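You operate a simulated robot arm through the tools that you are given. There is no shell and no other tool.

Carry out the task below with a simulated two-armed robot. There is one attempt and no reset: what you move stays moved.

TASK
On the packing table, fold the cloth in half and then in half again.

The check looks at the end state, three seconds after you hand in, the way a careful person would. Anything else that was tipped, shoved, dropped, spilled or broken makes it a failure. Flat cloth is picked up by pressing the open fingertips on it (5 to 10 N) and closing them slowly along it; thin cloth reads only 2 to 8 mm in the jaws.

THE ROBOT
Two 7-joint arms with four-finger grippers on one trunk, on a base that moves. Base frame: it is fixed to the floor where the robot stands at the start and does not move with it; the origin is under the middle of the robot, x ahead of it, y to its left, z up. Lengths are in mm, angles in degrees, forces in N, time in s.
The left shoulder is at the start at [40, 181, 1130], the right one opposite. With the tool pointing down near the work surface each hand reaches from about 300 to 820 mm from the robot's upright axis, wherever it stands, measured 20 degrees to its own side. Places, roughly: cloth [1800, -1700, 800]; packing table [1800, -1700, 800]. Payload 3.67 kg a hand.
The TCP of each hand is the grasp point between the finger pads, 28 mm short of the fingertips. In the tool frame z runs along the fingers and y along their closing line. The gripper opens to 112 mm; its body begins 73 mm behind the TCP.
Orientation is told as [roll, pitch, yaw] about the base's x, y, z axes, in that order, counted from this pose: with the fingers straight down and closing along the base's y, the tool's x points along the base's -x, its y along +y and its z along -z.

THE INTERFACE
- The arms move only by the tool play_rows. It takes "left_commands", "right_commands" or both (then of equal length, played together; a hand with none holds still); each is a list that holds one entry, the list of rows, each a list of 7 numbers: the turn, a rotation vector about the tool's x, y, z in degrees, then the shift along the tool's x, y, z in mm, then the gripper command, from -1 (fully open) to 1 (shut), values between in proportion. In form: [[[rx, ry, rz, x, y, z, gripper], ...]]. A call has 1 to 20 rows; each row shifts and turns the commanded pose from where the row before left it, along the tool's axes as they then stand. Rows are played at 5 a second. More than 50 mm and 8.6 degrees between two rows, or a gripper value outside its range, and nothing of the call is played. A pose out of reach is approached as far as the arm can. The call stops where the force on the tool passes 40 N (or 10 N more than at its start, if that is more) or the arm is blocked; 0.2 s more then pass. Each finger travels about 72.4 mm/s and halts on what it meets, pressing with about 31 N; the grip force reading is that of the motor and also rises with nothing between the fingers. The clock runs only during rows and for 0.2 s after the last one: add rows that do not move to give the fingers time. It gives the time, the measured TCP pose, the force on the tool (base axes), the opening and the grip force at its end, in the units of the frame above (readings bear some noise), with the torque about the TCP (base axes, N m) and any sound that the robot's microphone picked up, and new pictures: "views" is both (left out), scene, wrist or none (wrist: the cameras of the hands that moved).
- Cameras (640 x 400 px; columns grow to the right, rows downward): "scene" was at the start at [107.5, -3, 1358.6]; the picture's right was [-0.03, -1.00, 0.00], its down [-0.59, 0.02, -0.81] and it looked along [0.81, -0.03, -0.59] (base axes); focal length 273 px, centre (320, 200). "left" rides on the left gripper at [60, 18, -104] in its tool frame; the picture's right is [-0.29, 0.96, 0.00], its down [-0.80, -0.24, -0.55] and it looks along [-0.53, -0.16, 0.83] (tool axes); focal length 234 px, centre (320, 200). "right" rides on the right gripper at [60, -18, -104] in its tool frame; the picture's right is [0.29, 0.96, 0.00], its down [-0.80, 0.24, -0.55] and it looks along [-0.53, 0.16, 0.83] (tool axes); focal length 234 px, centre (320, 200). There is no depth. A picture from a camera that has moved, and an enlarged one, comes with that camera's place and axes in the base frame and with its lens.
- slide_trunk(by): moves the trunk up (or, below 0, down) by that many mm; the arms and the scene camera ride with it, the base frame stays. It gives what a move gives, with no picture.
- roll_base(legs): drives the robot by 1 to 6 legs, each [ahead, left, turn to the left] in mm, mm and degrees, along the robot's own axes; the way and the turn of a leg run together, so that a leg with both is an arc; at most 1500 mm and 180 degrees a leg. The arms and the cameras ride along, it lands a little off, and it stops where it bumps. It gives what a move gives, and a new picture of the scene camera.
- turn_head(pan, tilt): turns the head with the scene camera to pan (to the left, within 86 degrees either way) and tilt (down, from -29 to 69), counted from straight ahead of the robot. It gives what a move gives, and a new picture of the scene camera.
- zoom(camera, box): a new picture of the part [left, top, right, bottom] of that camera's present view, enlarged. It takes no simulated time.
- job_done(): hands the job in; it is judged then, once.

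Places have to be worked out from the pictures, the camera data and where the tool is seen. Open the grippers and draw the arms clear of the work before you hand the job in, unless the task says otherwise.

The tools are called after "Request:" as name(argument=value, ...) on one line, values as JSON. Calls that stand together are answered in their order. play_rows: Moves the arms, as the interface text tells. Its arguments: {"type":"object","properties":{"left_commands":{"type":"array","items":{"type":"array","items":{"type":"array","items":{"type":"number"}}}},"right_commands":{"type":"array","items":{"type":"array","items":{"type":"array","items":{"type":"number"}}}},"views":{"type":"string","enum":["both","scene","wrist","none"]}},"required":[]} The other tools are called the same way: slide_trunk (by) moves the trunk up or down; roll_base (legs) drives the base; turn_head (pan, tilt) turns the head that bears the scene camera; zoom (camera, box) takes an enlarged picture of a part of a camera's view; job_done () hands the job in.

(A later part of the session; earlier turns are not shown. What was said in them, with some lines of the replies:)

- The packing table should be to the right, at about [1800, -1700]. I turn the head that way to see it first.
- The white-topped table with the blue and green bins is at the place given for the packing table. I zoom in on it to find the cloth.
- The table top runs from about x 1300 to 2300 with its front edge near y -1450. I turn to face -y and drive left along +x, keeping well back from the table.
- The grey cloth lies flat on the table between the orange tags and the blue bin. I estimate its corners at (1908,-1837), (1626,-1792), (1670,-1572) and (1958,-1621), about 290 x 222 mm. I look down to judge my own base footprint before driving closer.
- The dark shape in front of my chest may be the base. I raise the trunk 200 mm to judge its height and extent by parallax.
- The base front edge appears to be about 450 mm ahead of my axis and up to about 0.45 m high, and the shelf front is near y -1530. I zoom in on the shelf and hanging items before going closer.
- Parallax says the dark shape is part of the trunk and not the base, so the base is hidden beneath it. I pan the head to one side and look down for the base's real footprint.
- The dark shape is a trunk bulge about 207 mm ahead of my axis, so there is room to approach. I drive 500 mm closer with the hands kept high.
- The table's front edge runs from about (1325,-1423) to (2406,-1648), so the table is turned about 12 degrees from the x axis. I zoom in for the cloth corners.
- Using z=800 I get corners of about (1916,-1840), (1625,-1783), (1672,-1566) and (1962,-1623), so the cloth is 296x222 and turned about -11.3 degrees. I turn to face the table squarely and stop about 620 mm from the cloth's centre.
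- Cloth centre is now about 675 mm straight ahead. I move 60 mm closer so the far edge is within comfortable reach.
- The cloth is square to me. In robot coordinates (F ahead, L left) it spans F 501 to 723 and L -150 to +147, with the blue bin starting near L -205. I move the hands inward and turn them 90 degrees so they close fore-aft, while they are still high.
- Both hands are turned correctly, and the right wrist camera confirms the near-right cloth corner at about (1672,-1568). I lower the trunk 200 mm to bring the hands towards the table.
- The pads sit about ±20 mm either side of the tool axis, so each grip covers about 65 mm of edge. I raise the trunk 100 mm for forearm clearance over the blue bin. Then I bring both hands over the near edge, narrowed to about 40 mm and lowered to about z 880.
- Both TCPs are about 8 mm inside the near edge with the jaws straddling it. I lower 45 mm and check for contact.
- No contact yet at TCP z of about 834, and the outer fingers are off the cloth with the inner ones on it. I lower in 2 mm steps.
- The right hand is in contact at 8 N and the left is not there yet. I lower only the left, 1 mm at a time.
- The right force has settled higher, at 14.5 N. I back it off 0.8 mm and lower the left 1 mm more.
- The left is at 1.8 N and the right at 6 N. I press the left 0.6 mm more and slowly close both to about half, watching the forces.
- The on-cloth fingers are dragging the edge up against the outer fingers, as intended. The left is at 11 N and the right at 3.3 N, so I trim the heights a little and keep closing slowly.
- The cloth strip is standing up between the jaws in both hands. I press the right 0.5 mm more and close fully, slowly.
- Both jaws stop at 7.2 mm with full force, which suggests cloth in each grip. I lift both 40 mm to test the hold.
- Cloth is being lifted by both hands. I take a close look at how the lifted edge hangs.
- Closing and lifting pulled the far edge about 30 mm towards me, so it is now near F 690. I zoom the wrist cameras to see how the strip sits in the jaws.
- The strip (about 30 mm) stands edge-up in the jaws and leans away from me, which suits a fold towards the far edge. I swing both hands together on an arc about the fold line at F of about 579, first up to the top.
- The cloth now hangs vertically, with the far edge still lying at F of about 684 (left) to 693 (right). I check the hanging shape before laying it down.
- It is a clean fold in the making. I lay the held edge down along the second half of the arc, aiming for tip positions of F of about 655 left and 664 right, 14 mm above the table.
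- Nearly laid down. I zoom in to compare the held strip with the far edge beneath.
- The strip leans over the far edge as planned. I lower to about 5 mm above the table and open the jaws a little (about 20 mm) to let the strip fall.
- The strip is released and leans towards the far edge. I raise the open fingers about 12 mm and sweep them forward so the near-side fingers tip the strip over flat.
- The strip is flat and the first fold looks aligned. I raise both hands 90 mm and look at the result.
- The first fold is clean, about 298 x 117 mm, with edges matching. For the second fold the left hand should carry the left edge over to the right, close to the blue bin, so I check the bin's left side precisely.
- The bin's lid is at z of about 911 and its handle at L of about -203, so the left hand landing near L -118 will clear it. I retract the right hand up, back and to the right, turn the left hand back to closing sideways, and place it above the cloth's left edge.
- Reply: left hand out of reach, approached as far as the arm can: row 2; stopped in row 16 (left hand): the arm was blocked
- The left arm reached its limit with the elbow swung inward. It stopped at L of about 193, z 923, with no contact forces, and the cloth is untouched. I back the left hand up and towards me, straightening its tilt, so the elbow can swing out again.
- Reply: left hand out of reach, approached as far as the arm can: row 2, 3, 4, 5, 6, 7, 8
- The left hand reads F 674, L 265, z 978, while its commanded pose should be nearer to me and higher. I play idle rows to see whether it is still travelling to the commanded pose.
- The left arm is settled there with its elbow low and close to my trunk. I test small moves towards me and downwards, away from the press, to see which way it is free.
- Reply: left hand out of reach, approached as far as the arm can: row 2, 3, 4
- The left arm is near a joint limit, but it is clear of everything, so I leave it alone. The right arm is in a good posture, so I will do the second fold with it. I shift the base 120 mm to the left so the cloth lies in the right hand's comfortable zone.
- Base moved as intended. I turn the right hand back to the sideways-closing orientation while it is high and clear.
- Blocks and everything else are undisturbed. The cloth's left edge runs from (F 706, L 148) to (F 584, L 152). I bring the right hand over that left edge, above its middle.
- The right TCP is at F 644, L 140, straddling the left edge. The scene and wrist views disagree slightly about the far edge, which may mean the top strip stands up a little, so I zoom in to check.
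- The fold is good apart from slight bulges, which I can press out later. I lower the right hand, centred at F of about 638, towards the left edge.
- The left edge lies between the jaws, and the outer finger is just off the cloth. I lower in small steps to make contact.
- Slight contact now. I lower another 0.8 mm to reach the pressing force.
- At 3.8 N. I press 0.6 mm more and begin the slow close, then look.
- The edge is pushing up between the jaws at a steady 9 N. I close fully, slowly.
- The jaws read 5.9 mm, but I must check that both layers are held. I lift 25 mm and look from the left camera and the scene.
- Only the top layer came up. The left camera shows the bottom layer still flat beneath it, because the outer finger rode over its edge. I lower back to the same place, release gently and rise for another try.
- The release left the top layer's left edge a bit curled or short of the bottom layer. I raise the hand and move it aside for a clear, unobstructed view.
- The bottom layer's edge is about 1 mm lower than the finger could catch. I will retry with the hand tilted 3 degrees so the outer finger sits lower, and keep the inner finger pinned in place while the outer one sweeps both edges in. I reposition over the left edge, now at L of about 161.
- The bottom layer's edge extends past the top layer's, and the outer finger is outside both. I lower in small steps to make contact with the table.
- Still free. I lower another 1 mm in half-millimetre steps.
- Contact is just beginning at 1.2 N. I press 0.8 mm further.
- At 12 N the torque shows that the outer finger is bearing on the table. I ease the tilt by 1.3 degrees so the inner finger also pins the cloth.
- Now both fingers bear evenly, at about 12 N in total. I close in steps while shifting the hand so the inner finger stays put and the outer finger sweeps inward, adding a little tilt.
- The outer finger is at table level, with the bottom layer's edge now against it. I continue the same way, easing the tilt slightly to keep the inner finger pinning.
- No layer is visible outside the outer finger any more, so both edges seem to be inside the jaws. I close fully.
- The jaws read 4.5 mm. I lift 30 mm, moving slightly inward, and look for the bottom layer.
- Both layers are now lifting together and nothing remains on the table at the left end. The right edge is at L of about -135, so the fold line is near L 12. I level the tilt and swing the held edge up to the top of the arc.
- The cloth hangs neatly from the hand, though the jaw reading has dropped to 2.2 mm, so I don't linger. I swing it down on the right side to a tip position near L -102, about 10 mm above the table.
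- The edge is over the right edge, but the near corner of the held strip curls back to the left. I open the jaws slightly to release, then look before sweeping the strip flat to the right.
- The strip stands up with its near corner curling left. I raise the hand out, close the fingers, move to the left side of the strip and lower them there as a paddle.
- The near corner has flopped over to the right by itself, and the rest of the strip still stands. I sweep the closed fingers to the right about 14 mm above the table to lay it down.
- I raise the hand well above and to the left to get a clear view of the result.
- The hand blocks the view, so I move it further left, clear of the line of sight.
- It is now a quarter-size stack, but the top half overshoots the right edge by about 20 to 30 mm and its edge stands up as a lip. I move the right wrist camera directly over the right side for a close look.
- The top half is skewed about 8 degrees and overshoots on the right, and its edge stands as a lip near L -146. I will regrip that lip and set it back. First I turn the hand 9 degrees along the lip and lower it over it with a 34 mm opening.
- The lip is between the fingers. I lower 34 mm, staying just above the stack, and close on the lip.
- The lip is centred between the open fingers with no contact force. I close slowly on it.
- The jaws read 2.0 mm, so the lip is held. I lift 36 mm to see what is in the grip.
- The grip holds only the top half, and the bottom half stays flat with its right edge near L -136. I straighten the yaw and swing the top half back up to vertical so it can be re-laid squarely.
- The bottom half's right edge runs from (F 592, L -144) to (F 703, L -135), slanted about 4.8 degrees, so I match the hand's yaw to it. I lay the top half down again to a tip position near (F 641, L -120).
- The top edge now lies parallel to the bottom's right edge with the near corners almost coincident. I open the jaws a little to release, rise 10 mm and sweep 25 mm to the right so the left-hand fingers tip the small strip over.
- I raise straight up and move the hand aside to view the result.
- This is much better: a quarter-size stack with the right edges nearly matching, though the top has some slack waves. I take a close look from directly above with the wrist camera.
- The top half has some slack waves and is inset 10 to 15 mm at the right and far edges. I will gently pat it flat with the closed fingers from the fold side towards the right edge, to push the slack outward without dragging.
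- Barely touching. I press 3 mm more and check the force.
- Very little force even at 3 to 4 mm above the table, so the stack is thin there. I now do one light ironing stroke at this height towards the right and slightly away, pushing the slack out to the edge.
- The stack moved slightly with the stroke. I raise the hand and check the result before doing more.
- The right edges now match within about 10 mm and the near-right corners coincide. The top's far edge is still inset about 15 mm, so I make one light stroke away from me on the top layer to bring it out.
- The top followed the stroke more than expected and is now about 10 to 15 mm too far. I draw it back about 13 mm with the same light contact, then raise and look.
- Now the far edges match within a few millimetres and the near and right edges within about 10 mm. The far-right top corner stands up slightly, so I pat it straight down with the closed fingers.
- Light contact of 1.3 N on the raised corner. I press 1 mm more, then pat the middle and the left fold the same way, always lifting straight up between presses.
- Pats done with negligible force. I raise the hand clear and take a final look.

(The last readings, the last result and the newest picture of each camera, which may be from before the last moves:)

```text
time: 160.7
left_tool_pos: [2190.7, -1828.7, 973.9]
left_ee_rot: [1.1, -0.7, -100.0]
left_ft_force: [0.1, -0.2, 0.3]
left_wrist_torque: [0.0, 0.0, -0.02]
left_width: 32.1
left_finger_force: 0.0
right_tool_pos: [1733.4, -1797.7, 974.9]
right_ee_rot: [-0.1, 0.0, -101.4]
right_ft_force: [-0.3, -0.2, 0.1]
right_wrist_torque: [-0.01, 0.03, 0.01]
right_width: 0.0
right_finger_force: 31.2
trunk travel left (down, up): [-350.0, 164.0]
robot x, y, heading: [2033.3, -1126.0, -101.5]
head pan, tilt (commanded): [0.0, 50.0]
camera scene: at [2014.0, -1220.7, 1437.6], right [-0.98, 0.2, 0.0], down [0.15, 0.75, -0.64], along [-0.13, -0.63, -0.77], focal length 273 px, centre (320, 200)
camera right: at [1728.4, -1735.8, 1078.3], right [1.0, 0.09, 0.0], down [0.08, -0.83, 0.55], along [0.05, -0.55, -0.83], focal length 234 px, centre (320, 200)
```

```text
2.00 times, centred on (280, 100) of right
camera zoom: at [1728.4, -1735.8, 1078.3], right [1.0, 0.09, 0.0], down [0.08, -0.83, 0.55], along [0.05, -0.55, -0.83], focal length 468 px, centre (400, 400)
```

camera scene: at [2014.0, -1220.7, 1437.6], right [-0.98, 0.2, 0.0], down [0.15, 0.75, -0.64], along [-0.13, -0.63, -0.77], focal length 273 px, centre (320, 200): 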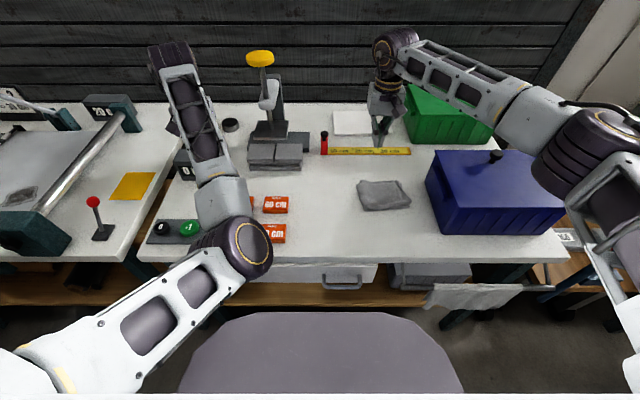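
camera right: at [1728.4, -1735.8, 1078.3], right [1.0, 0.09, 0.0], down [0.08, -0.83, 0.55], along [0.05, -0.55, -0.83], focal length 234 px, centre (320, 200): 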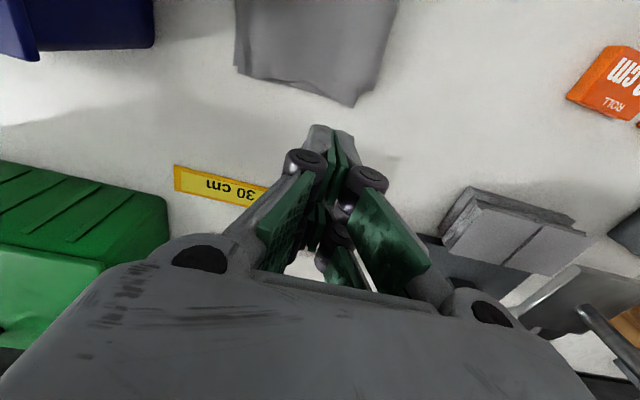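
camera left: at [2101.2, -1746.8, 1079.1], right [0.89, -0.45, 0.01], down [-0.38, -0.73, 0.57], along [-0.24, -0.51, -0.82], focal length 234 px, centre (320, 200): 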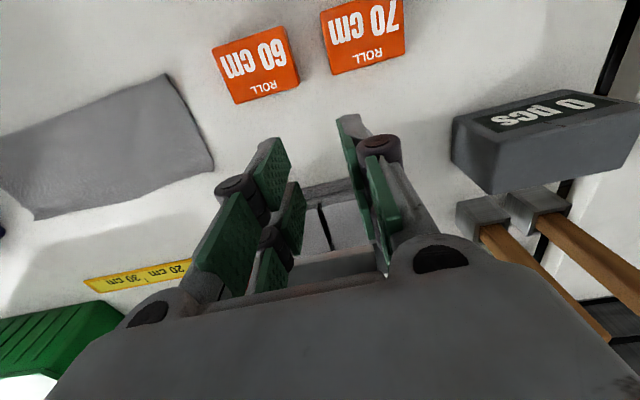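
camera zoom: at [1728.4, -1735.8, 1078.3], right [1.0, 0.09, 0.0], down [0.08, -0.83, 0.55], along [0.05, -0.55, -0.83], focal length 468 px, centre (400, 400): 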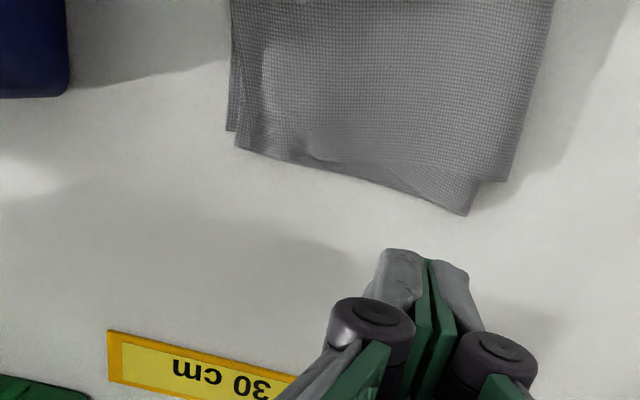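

The cloth is neatly folded twice, about 145 x 113 mm with four layers and edges matching within roughly 10 mm. Everything around it is undisturbed. I open both grippers and lift the right hand up and back, clear of the work.

Request:
play_rows(right_commands=[[[0, 0, 0, 0, 0, -30, 0.5], [0, 0, 0, 0, 0, -40, -0.2], [0, 0, 0, 20, 0, -30, -1], [0, 0, 0, 40, 0, 0, -1], [0, 0, 0, 40, 0, 0, -1], [0, 0, 0, 40, 0, 0, -1], [0, 0, 0, 40, 0, 0, -1], [0, 0, 0, 40, 0, 0, -1]]], left_commands=[[[0, 0, 0, 0, 0, 0, 0], [0, 0, 0, 0, 0, 0, -0.4], [0, 0, 0, 0, 0, 0, -1], [0, 0, 0, 0, 0, 0, -1], [0, 0, 0, 0, 0, 0, -1], [0, 0, 0, 0, 0, 0, -1], [0, 0, 0, 0, 0, 0, -1], [0, 0, 0, 0, 0, 0, -1]]])

```text
time: 162.5
left_tool_pos: [2192.0, -1828.7, 973.1]
left_ee_rot: [1.1, -0.7, -100.0]
left_ft_force: [-0.4, 0.1, -0.4]
left_wrist_torque: [-0.02, 0.02, 0.04]
left_width: 112.2
left_finger_force: 0.0
right_tool_pos: [1778.0, -1578.3, 1073.7]
right_ee_rot: [0.0, -0.1, -101.5]
right_ft_force: [-0.1, 0.1, 0.1]
right_wrist_torque: [-0.03, -0.02, 0.0]
right_width: 112.2
right_finger_force: 0.1
trunk travel left (down, up): [-350.0, 164.0]
robot x, y, heading: [2035.2, -1126.8, -101.6]
head pan, tilt (commanded): [0.0, 50.0]
camera scene: at [2014.3, -1220.4, 1437.6], right [-0.98, 0.2, 0.0], down [0.15, 0.75, -0.64], along [-0.13, -0.63, -0.77], focal length 273 px, centre (320, 200)
camera right: at [1772.6, -1515.8, 1177.9], right [1.0, 0.09, 0.0], down [0.08, -0.83, 0.55], along [0.05, -0.55, -0.83], focal length 234 px, centre (320, 200)
camera left: at [2217.5, -1769.4, 1076.6], right [0.89, -0.45, 0.02], down [-0.38, -0.73, 0.56], along [-0.23, -0.51, -0.83], focal length 234 px, centre (320, 200)
```

scene: 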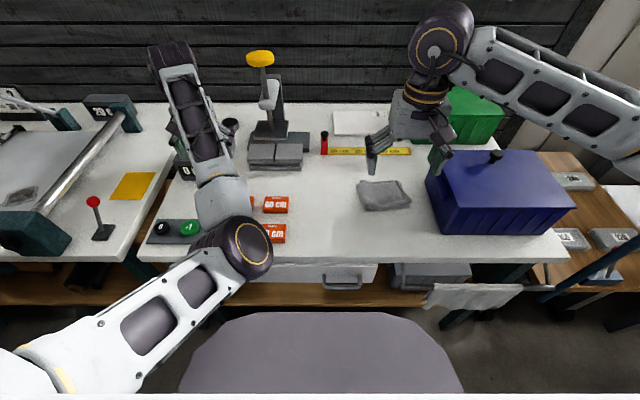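
right: 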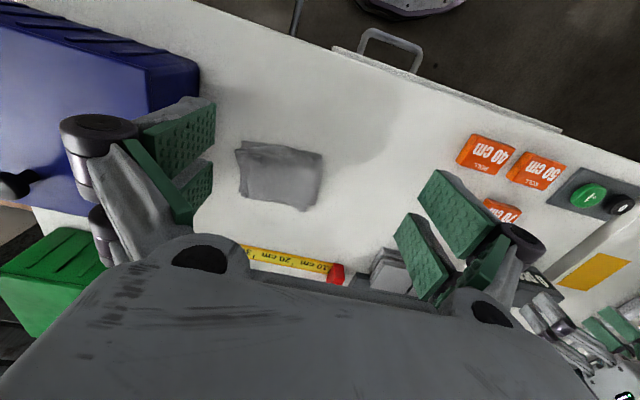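
left: 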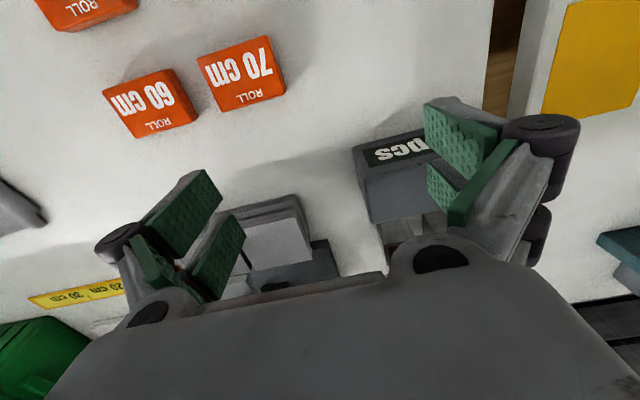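

Both hands are open and clear. I back the robot 400 mm straight away from the table so both arms are withdrawn.

Request:
roll_base(legs=[[-400, 0, 0]])

Request:
zoom(camera="scene", box=[200, 20, 520, 220])

```text
time: 165.1
left_tool_pos: [2275.2, -1428.6, 971.8]
left_ee_rot: [1.2, -0.7, -99.6]
left_ft_force: [-0.6, 0.5, 0.3]
left_wrist_torque: [-0.03, 0.04, -0.02]
left_width: 111.9
left_finger_force: 0.0
right_tool_pos: [1860.3, -1182.9, 1073.2]
right_ee_rot: [-0.1, -0.1, -101.1]
right_ft_force: [-0.1, -0.4, 0.2]
right_wrist_torque: [-0.01, -0.03, 0.01]
right_width: 111.9
right_finger_force: 0.0
trunk travel left (down, up): [-350.0, 164.0]
robot x, y, heading: [2113.9, -728.5, -100.9]
head pan, tilt (commanded): [0.0, 50.0]
camera scene: at [2094.5, -822.8, 1437.5], right [-0.98, 0.19, 0.0], down [0.15, 0.75, -0.64], along [-0.12, -0.63, -0.77], focal length 273 px, centre (320, 200)
```

scene: 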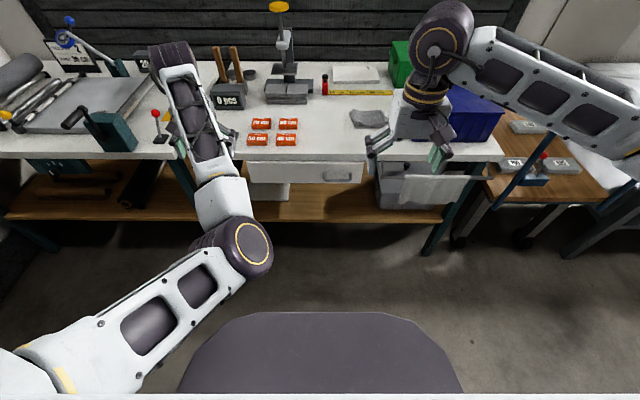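

```text
2.00 times, centred on (360, 120) of scene
camera zoom: at [2094.5, -822.8, 1437.5], right [-0.98, 0.19, 0.0], down [0.15, 0.75, -0.64], along [-0.12, -0.63, -0.77], focal length 547 px, centre (240, 360)
```

zoom: 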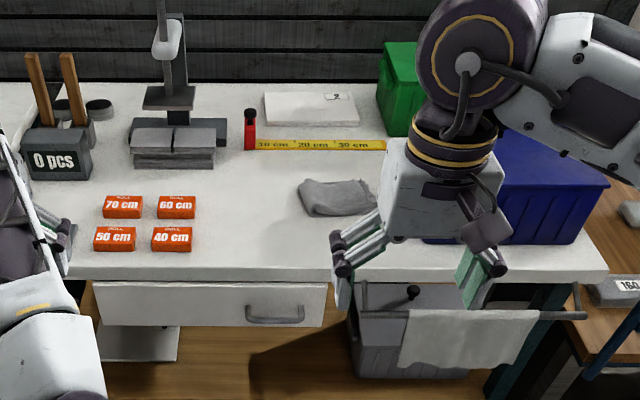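

The folded cloth lies on the packing table. The tags, press, ruler, bins, drawer and hanging towel all look as they did at the start, and both hands are open and withdrawn, so I hand the job in.

Request:
job_done()

```text
The job is handed in.
```

I folded the cloth on the packing table in half and then in half again, and handed the job in. It now lies as a four-layer stack of about 145 × 113 mm; flat, it was roughly 296 × 222 mm.

- **Edges:** The edges match to within about 10 mm.
- **Flatness:** It isn't perfectly flat. There is a slight bulge along the left fold, and the far-right top corner is still a little raised after I pressed it down.
- **Second fold:** This took two grips, because the first caught only the top layer. I then laid it down again because it came out skewed, and smoothed the top by hand. The stack sits slightly turned and a little off the cloth's original spot.
- **Surroundings:** The tags, press, blocks, ruler, bins, drawer and hanging towel looked unchanged in the last picture.
- **Arms:** The left arm reached a joint limit partway through, so I did the second fold with the right hand alone. Both grippers are open, and the robot is backed 400 mm away from the table.
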